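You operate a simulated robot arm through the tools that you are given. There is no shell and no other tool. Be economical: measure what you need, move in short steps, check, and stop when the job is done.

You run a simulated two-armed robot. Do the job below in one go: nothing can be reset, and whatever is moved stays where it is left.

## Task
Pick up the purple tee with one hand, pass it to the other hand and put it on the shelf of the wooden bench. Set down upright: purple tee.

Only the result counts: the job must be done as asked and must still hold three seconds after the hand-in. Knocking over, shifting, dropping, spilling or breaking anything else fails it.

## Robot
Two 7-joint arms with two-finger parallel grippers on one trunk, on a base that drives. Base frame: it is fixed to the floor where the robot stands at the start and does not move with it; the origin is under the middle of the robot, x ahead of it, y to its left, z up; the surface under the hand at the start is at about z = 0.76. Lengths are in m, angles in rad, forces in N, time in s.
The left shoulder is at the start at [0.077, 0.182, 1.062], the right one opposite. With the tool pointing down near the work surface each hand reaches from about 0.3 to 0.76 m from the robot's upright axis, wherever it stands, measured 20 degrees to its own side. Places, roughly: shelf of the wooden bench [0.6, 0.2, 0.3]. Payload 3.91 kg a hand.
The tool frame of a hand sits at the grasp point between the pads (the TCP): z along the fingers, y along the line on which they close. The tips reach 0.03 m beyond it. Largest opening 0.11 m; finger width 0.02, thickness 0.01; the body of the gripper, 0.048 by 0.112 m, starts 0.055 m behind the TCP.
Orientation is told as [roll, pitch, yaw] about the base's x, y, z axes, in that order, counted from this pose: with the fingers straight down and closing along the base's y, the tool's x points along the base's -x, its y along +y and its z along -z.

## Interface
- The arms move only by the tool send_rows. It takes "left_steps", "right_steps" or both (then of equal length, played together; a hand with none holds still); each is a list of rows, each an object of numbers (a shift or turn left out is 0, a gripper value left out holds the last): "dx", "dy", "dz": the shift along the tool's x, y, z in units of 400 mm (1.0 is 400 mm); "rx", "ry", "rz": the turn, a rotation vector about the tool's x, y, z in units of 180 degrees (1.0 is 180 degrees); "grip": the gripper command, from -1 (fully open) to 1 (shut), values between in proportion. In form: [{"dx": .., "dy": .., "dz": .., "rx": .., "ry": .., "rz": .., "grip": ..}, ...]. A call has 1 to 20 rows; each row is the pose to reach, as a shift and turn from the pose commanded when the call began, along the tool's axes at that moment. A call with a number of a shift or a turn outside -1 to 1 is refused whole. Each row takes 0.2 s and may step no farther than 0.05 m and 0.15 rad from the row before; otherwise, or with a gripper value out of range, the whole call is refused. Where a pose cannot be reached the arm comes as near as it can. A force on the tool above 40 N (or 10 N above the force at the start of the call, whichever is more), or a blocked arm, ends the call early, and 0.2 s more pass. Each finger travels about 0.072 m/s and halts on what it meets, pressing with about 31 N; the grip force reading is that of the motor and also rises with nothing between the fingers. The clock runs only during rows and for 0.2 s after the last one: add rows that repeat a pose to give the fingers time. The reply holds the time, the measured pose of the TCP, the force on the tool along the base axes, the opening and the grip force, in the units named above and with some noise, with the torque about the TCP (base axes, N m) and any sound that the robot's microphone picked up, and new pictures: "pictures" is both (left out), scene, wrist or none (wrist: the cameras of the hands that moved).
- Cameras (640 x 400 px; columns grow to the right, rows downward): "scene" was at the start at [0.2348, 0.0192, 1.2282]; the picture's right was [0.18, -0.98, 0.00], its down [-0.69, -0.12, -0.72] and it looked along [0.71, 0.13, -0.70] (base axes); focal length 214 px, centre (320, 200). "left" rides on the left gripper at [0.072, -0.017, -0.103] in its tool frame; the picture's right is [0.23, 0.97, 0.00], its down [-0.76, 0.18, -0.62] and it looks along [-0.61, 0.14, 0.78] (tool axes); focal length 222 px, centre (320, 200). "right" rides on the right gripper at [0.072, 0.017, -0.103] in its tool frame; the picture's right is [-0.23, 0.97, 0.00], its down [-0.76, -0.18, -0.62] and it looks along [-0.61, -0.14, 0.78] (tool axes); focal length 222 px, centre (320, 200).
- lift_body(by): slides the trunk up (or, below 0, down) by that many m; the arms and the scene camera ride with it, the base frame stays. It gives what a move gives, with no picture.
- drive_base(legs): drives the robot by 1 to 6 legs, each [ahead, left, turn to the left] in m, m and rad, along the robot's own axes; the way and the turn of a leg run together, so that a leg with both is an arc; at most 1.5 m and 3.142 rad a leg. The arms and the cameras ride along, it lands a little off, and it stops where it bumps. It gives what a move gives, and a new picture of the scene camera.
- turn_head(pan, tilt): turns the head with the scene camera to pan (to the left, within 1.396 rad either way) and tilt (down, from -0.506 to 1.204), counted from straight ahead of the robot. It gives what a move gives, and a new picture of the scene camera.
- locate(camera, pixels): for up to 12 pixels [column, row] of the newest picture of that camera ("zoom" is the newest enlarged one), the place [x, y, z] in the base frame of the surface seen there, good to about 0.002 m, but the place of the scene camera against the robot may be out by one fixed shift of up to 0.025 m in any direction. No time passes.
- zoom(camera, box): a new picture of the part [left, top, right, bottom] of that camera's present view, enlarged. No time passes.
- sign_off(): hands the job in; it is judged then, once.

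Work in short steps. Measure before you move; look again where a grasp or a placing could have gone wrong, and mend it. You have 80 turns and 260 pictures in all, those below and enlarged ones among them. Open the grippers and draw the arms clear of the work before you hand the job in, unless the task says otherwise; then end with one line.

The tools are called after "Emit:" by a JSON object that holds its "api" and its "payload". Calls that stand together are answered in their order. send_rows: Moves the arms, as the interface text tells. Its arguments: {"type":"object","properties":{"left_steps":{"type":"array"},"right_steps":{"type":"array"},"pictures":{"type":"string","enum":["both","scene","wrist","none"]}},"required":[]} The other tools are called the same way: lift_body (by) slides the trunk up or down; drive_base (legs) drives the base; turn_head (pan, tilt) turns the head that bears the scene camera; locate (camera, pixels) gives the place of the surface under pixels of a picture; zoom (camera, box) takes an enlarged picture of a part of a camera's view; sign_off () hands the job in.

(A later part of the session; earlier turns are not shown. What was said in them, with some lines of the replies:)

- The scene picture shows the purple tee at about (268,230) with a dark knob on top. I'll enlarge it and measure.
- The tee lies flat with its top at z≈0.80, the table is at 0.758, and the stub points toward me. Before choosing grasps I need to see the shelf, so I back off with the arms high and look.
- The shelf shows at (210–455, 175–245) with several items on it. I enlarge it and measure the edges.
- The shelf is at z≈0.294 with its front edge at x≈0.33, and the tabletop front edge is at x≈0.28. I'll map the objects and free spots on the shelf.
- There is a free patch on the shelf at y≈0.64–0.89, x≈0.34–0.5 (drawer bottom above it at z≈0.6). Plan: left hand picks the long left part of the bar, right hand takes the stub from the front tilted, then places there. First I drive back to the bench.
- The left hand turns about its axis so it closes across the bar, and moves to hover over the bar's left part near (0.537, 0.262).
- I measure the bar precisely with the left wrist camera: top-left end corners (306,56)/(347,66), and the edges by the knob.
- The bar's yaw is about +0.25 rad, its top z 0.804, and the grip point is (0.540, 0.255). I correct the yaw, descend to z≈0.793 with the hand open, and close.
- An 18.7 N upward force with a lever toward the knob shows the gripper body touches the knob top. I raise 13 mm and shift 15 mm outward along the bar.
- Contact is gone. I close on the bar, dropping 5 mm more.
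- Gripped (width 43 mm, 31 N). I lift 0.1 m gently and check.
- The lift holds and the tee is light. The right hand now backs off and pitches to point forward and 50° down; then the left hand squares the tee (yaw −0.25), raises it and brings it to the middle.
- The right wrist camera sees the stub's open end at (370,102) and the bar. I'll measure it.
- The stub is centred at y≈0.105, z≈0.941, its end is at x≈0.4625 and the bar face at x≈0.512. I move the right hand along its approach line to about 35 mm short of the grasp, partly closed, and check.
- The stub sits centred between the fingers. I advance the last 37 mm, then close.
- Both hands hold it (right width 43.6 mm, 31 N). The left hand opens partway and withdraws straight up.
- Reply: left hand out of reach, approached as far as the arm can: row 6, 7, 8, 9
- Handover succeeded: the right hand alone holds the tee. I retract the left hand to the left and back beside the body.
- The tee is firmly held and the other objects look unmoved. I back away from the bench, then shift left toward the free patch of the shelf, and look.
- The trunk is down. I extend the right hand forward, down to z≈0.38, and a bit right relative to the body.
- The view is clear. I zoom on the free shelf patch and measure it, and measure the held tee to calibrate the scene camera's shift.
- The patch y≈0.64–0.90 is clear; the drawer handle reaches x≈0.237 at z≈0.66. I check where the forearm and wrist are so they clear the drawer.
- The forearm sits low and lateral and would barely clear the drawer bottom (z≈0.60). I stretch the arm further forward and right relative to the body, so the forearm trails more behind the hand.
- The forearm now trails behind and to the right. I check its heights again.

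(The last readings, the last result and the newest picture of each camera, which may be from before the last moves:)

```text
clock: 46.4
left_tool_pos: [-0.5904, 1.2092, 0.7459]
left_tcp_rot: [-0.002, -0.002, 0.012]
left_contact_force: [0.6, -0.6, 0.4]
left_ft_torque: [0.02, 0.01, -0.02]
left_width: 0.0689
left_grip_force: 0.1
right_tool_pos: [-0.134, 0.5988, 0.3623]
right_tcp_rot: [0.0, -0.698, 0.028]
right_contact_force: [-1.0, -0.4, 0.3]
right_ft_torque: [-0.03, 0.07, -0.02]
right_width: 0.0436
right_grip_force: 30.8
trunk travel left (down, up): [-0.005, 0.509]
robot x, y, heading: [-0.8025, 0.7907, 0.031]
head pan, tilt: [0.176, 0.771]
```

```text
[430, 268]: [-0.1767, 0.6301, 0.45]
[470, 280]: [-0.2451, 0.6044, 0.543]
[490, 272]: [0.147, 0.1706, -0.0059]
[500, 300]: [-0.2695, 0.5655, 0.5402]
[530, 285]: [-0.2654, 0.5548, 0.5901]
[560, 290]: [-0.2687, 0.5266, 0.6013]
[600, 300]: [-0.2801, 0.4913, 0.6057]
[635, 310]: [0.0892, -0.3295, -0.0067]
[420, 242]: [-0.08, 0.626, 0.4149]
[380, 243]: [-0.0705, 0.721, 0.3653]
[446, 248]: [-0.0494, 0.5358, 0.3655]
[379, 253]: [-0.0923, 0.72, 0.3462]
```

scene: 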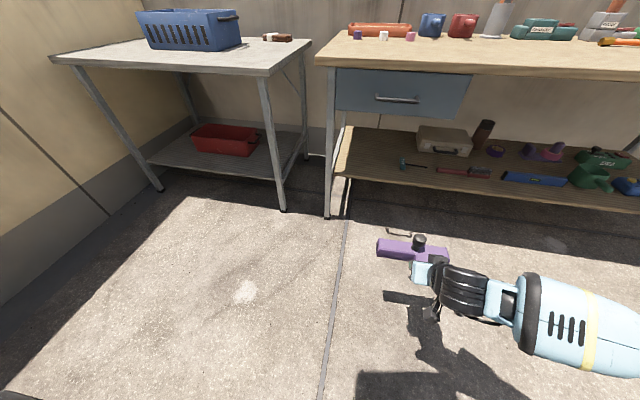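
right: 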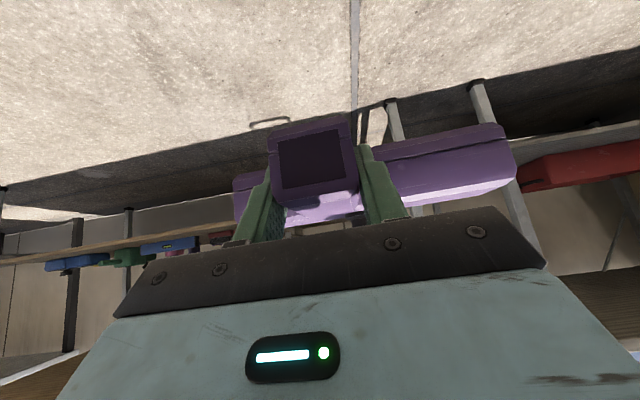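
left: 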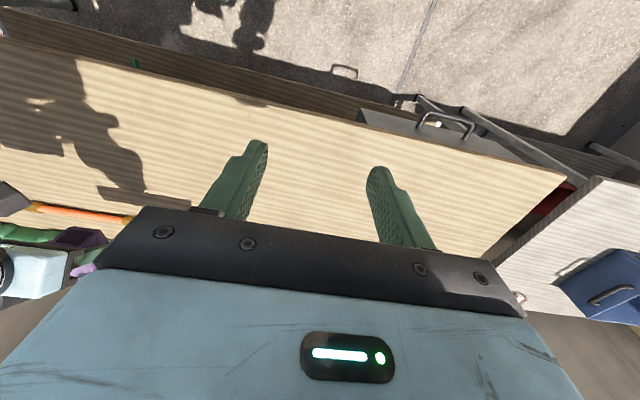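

The forearm is now 0.13 m behind the TCP and will stay in front of the drawer. I drive left 0.13, then forward most of the way, and check.

Emit:
{"api": "drive_base", "payload": {"legs": [[0, 0.13, 0], [0.36, 0, 0]]}}

Emit:
{"api": "zoom", "payload": {"camera": "right", "box": [0, 0, 640, 400]}}

```text
clock: 50.1
left_tool_pos: [-0.2195, 1.3425, 0.7452]
left_tcp_rot: [-0.001, -0.002, -0.003]
left_contact_force: [0.6, -0.1, 0.0]
left_ft_torque: [0.01, 0.0, -0.04]
left_width: 0.0687
left_grip_force: 0.1
right_tool_pos: [0.226, 0.725, 0.3612]
right_tcp_rot: [0.0, -0.7, 0.012]
right_contact_force: [0.0, 0.3, 0.4]
right_ft_torque: [0.01, 0.06, 0.01]
right_width: 0.0437
right_grip_force: 31.1
trunk travel left (down, up): [-0.005, 0.509]
robot x, y, heading: [-0.4335, 0.9304, 0.012]
head pan, tilt: [0.176, 0.771]
```

scene: 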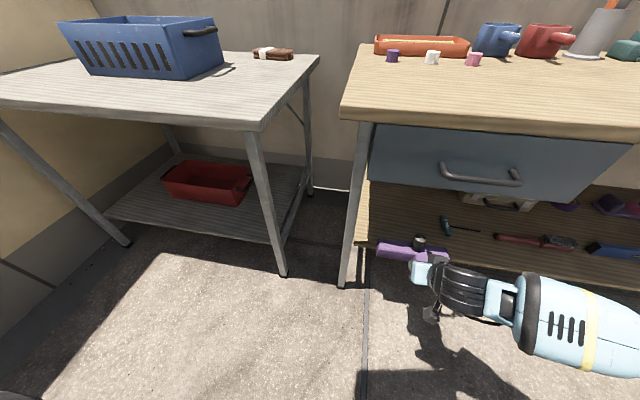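

```text
1.00 times, centred on (320, 200) of right (not enlarged: the box is as wide or as high as the picture)
```

zoom: 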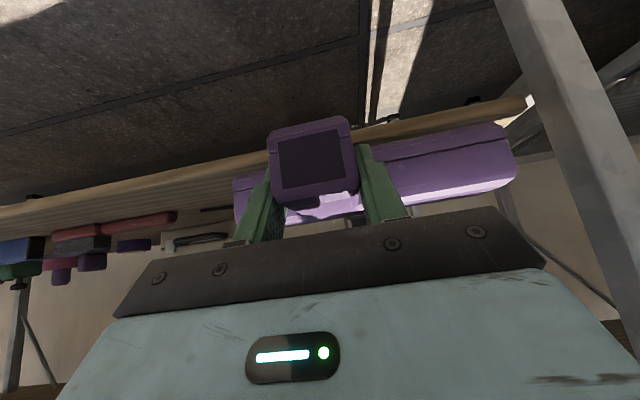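

I measure the shelf front edge, leg and tee with the right wrist camera, which is free of the head's shift.

Emit:
{"api": "locate", "payload": {"camera": "right", "pixels": [[200, 168], [100, 196], [440, 116], [520, 102], [200, 180], [500, 128], [555, 100], [600, 200], [510, 180], [222, 208], [515, 160], [236, 190]]}}

Emit:
{"api": "locate", "payload": {"camera": "scene", "pixels": [[377, 246], [380, 256], [445, 256], [365, 240], [367, 200], [346, 270], [440, 220], [444, 228], [480, 262], [520, 285], [480, 172], [470, 190]]}}

```text
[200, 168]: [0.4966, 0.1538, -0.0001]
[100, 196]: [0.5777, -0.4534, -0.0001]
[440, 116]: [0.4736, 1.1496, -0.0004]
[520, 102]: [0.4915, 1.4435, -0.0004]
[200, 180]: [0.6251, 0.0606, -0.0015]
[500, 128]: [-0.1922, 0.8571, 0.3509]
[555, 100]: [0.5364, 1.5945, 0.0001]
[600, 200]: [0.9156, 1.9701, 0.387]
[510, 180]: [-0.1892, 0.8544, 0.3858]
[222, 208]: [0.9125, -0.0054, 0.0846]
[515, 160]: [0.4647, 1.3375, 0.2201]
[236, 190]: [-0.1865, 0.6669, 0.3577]
```

```text
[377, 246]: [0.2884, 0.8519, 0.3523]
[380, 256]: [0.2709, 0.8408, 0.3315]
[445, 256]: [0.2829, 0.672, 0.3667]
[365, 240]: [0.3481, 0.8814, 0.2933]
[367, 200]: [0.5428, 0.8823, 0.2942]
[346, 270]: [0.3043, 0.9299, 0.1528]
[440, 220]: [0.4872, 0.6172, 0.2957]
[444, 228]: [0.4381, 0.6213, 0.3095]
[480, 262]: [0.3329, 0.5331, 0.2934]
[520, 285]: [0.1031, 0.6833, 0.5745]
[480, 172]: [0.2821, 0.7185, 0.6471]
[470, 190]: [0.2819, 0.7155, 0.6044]
```

Those right-camera values came from the older picture; I repeat on the fresh zoom picture.

Emit:
{"api": "locate", "payload": {"camera": "zoom", "pixels": [[200, 172], [100, 193], [440, 116], [520, 102], [200, 190], [220, 180], [555, 100], [600, 200], [510, 180], [100, 210], [515, 160], [236, 190]]}}

```text
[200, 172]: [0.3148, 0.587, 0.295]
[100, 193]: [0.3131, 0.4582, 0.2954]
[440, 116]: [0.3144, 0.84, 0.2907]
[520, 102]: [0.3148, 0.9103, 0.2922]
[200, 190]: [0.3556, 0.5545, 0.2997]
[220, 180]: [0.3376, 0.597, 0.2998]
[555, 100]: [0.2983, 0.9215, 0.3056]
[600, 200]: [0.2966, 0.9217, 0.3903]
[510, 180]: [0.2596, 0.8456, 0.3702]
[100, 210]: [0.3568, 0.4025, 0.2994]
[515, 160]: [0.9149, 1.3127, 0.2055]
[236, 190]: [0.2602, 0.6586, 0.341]
```

True shelf: front edge x=0.3145, top z≈0.300, left end y≈0.91; the tee spans y 0.66–0.85 with its bottom about 25 mm above the shelf. I drive forward 0.14.

Emit:
{"api": "drive_base", "payload": {"legs": [[0.14, 0, 0]]}}

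Emit:
{"api": "zoom", "payload": {"camera": "right", "box": [0, 0, 640, 400]}}

```text
clock: 51.5
left_tool_pos: [-0.0798, 1.3456, 0.7464]
left_tcp_rot: [-0.002, -0.001, -0.003]
left_contact_force: [0.5, 0.3, 0.2]
left_ft_torque: [0.05, 0.02, 0.02]
left_width: 0.0689
left_grip_force: 0.1
right_tool_pos: [0.3646, 0.7269, 0.3622]
right_tcp_rot: [0.0, -0.7, 0.012]
right_contact_force: [0.1, 0.4, -0.5]
right_ft_torque: [-0.02, 0.05, -0.02]
right_width: 0.0438
right_grip_force: 31.1
trunk travel left (down, up): [-0.005, 0.509]
robot x, y, heading: [-0.2953, 0.9316, 0.016]
head pan, tilt: [0.176, 0.771]
```

scene: 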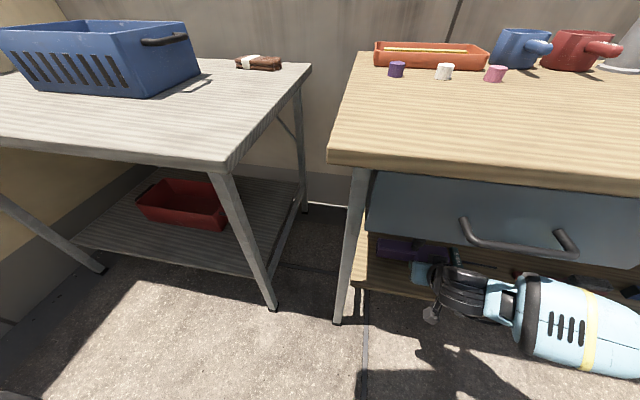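

```text
1.00 times, centred on (320, 200) of right (not enlarged: the box is as wide or as high as the picture)
```

zoom: 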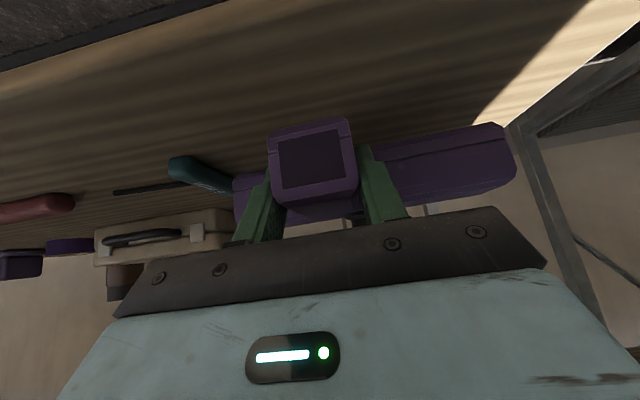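

The teal handle at (175–232, 160–190) appears close to the tee's right end; I measure both.

Emit:
{"api": "locate", "payload": {"camera": "zoom", "pixels": [[175, 165], [205, 172], [228, 186], [190, 182], [120, 191], [240, 185], [500, 165], [270, 118], [300, 100], [345, 118], [230, 215], [400, 115]]}}

```text
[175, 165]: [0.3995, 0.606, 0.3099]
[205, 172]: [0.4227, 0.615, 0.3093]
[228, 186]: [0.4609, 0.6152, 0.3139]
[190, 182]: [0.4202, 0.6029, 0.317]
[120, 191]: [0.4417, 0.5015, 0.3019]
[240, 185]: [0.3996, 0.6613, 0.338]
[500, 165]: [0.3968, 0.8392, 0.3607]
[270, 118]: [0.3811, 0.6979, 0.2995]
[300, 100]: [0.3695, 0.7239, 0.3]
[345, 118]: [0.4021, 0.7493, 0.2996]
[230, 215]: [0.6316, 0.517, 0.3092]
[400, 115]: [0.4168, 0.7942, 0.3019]
```

There is 40 mm to the teal handle; I shift 15 mm left for margin and lower 22 mm.

Emit:
{"api": "send_rows", "payload": {"right_steps": [{"dy": 0.0375}, {"dy": 0.0375, "dx": 0.0177, "dz": 0.021}, {"dy": 0.0375, "dx": 0.0282, "dz": 0.0337}, {"dy": 0.0375, "dx": 0.0354, "dz": 0.0421}, {"dy": 0.0375, "dx": 0.0354, "dz": 0.0421}], "pictures": "wrist"}}

```text
clock: 52.7
left_tool_pos: [-0.0809, 1.3434, 0.745]
left_tcp_rot: [-0.002, -0.001, -0.004]
left_contact_force: [0.1, -0.1, 0.7]
left_ft_torque: [-0.01, 0.03, 0.02]
left_width: 0.0685
left_grip_force: 0.0
right_tool_pos: [0.3624, 0.7427, 0.3414]
right_tcp_rot: [-0.001, -0.699, 0.014]
right_contact_force: [-0.2, 0.3, -0.3]
right_ft_torque: [-0.04, 0.07, -0.02]
right_width: 0.0434
right_grip_force: 31.8
trunk travel left (down, up): [-0.005, 0.509]
robot x, y, heading: [-0.2927, 0.9314, 0.011]
head pan, tilt: [0.176, 0.771]
```

right: 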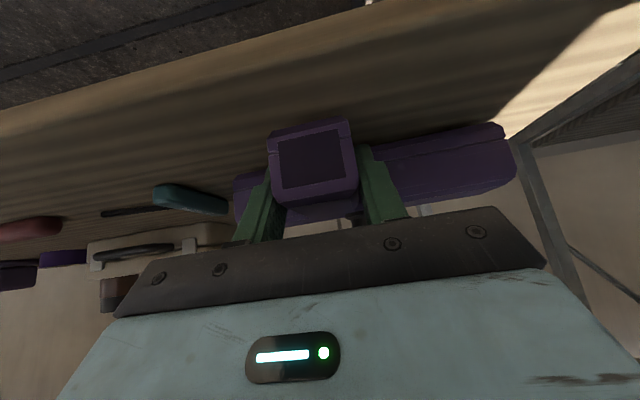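

No contact yet at TCP z 0.341. I lower in small steps by 5 mm.

Emit:
{"api": "send_rows", "payload": {"right_steps": [{"dx": 0.0032, "dz": 0.0038}, {"dx": 0.0056, "dz": 0.0067}, {"dx": 0.008, "dz": 0.0096}, {"dx": 0.008, "dz": 0.0096}], "pictures": "wrist"}}

Emit:
{"api": "locate", "payload": {"camera": "right", "pixels": [[310, 128], [273, 140], [345, 123], [505, 130], [430, 140], [300, 215], [480, 190]]}}

```text
clock: 53.7
left_tool_pos: [-0.0797, 1.3447, 0.7458]
left_tcp_rot: [-0.001, -0.001, -0.003]
left_contact_force: [-0.4, -0.4, 0.3]
left_ft_torque: [0.01, 0.02, 0.0]
left_width: 0.0686
left_grip_force: 0.1
right_tool_pos: [0.3637, 0.7416, 0.3347]
right_tcp_rot: [0.0, -0.699, 0.012]
right_contact_force: [0.0, 0.3, 0.1]
right_ft_torque: [-0.06, 0.08, 0.01]
right_width: 0.0435
right_grip_force: 31.2
trunk travel left (down, up): [-0.005, 0.509]
robot x, y, heading: [-0.2958, 0.9266, 0.006]
head pan, tilt: [0.176, 0.771]
```

right: 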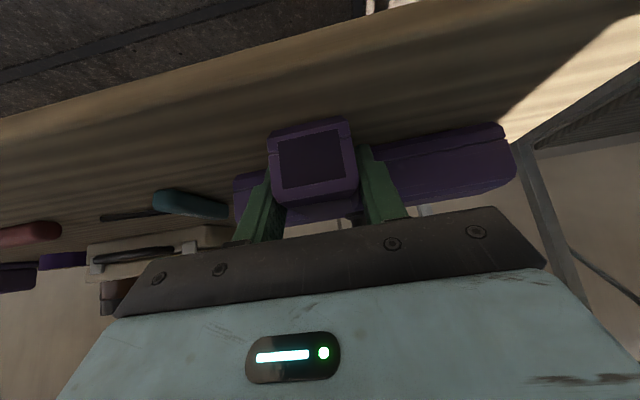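

```text
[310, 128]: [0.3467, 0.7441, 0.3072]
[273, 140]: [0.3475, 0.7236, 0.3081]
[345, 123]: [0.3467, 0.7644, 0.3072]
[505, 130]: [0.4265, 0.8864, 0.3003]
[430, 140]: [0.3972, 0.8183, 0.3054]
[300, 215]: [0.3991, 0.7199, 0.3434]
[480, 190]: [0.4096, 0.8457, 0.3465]
```

The stub's lower edge is at about 0.304–0.307 with the shelf at 0.300. I lower up to 6 mm more in 1.5 mm steps, watching the force.

Emit:
{"api": "send_rows", "payload": {"right_steps": [{"dx": 0.0024, "dz": 0.0029}, {"dx": 0.0048, "dz": 0.0057}, {"dx": 0.0048, "dz": 0.0057}, {"dx": 0.0064, "dz": 0.0076}, {"dx": 0.0064, "dz": 0.0076}], "pictures": "none"}}

```text
clock: 54.9
left_tool_pos: [-0.0808, 1.3448, 0.7463]
left_tcp_rot: [-0.002, -0.002, -0.003]
left_contact_force: [0.1, -1.2, 0.9]
left_ft_torque: [0.02, -0.01, 0.02]
left_width: 0.0687
left_grip_force: 0.0
right_tool_pos: [0.3644, 0.7435, 0.3326]
right_tcp_rot: [0.0, -0.701, 0.012]
right_contact_force: [-0.9, -1.1, 12.3]
right_ft_torque: [0.05, 0.28, 0.05]
right_width: 0.0437
right_grip_force: 31.2
trunk travel left (down, up): [-0.005, 0.509]
robot x, y, heading: [-0.2947, 0.9295, 0.017]
head pan, tilt: [0.176, 0.771]
```

12 N of contact: the tee is seated on the shelf. I open the right hand partway and look before withdrawing.

Emit:
{"api": "send_rows", "payload": {"right_steps": [{"grip": -0.4}, {}, {}, {}], "pictures": "wrist"}}

```text
clock: 55.9
left_tool_pos: [-0.08, 1.3449, 0.7465]
left_tcp_rot: [-0.004, -0.002, -0.003]
left_contact_force: [0.0, -0.4, 0.4]
left_ft_torque: [-0.02, -0.02, 0.0]
left_width: 0.0688
left_grip_force: 0.0
right_tool_pos: [0.3628, 0.7424, 0.3311]
right_tcp_rot: [0.0, -0.699, 0.012]
right_contact_force: [0.5, -0.1, -0.3]
right_ft_torque: [0.01, 0.0, -0.04]
right_width: 0.0768
right_grip_force: 0.0
trunk travel left (down, up): [-0.005, 0.509]
robot x, y, heading: [-0.294, 0.9333, 0.014]
head pan, tilt: [0.176, 0.771]
```

right: 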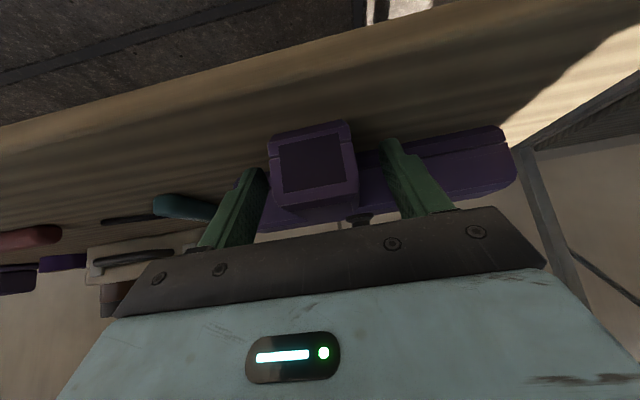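

Released, with both fingers clear of the stub. I withdraw straight back (slightly up) along the stub, then back the base off.

Emit:
{"api": "send_rows", "payload": {"right_steps": [{"dx": 0.012, "dz": -0.025}, {"dx": 0.048, "dz": -0.055}, {"dx": 0.095, "dz": -0.097}, {"dx": 0.1436, "dz": -0.14}, {"dx": 0.1436, "dz": -0.14}], "pictures": "wrist"}}

Emit:
{"api": "drive_base", "payload": {"legs": [[-0.5, 0, 0]]}}

Emit:
{"api": "zoom", "payload": {"camera": "scene", "box": [300, 60, 540, 240]}}

```text
clock: 57.1
left_tool_pos: [-0.0796, 1.3441, 0.7455]
left_tcp_rot: [-0.001, -0.001, -0.004]
left_contact_force: [-0.2, 0.1, 0.4]
left_ft_torque: [-0.04, 0.02, 0.0]
left_width: 0.0686
left_grip_force: 0.1
right_tool_pos: [0.289, 0.7464, 0.3428]
right_tcp_rot: [-0.006, -0.69, 0.011]
right_contact_force: [0.2, 0.2, -0.7]
right_ft_torque: [-0.02, -0.02, 0.0]
right_width: 0.077
right_grip_force: 0.0
right hand out of reach, approached as far as the arm can: row 4, 5
trunk travel left (down, up): [-0.005, 0.509]
robot x, y, heading: [-0.2932, 0.9305, 0.009]
head pan, tilt: [0.176, 0.771]
```

right: 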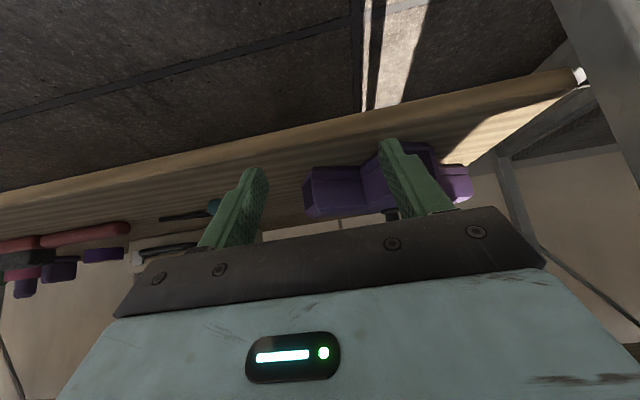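

```text
clock: 60.0
left_tool_pos: [-0.5789, 1.3377, 0.7463]
left_tcp_rot: [-0.003, -0.005, -0.008]
left_contact_force: [-0.4, -0.3, 0.7]
left_ft_torque: [-0.02, 0.0, 0.01]
left_width: 0.0688
left_grip_force: 0.1
right_tool_pos: [-0.2136, 0.7382, 0.3422]
right_tcp_rot: [-0.008, -0.69, 0.007]
right_contact_force: [0.1, -0.4, -0.2]
right_ft_torque: [-0.01, 0.01, 0.0]
right_width: 0.0771
right_grip_force: 0.2
trunk travel left (down, up): [-0.005, 0.509]
robot x, y, heading: [-0.7952, 0.9266, 0.01]
head pan, tilt: [0.176, 0.771]
```

scene: 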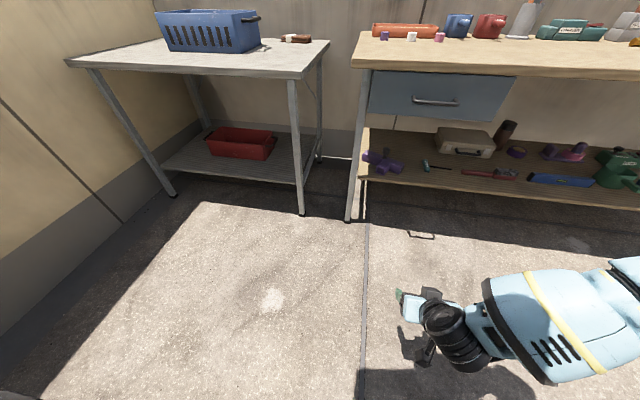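

```text
2.22 times, centred on (420, 150) of scene
```

zoom: 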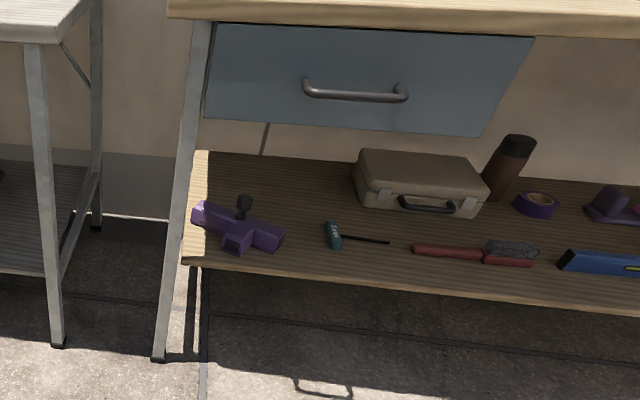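

The tee was turned a little on withdrawal but stands with its knob up on the shelf. I measure that it is wholly on it.

Emit:
{"api": "zoom", "payload": {"camera": "scene", "box": [350, 130, 430, 190]}}

Emit:
{"api": "locate", "payload": {"camera": "zoom", "pixels": [[105, 190], [100, 240], [420, 270], [405, 320], [250, 300], [245, 335], [265, 165], [60, 240], [440, 250], [300, 240], [90, 215], [60, 290]]}}

```text
6.67 times, centred on (390, 160) of scene
```

zoom: 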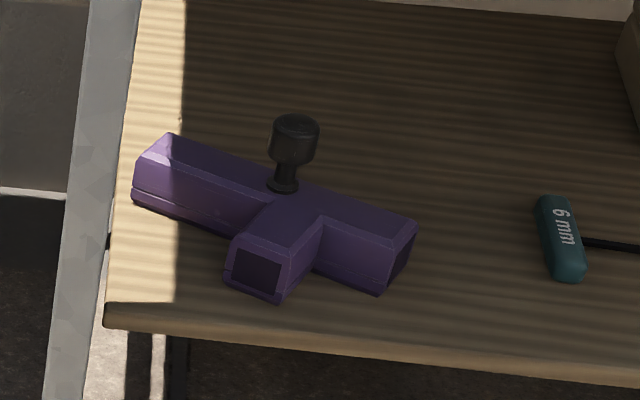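

```text
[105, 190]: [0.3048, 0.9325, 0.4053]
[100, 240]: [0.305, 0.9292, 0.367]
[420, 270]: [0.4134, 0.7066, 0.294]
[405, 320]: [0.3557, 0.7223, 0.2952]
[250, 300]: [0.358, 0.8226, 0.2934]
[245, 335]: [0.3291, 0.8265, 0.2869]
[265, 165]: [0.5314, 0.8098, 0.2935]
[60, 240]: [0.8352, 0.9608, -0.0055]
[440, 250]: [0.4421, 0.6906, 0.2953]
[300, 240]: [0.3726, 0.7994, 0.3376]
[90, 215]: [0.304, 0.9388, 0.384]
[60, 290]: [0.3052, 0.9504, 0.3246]
```

The tee lies flat on the shelf with its knob up and fully supported, and the hex key and other items are undisturbed. I open both grippers fully, then hand in.

Emit:
{"api": "send_rows", "payload": {"left_steps": [{"grip": -1}, {}, {}], "right_steps": [{"grip": -1}, {}, {}], "pictures": "scene"}}

Emit:
{"api": "sign_off", "payload": {}}

```text
clock: 60.8
left_tool_pos: [-0.5778, 1.3385, 0.7452]
left_tcp_rot: [-0.001, -0.001, -0.009]
left_contact_force: [-1.0, 0.0, 1.2]
left_ft_torque: [-0.02, -0.02, 0.02]
left_width: 0.1099
left_grip_force: 0.0
right_tool_pos: [-0.2122, 0.7378, 0.3431]
right_tcp_rot: [-0.007, -0.69, 0.008]
right_contact_force: [-0.4, 0.1, -0.6]
right_ft_torque: [-0.04, 0.0, -0.03]
right_width: 0.1099
right_grip_force: 0.1
trunk travel left (down, up): [-0.005, 0.509]
robot x, y, heading: [-0.795, 0.925, 0.006]
head pan, tilt: [0.176, 0.771]
```

scene: 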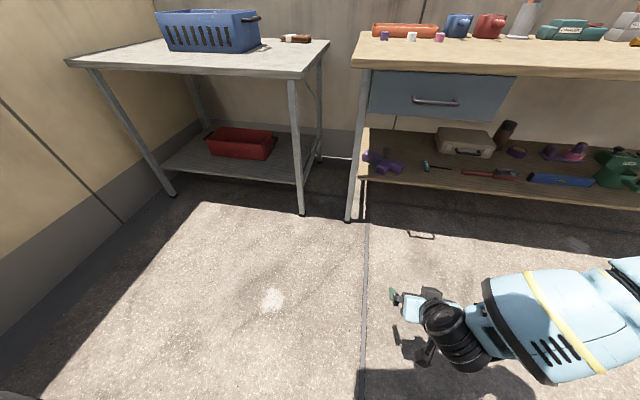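

```text
The job is handed in.
```

The left hand picked up the purple tee and passed it to the right hand, which set it upright on the bench shelf; it turned slightly as the fingers withdrew but rests fully on the shelf, and nothing else looks moved.
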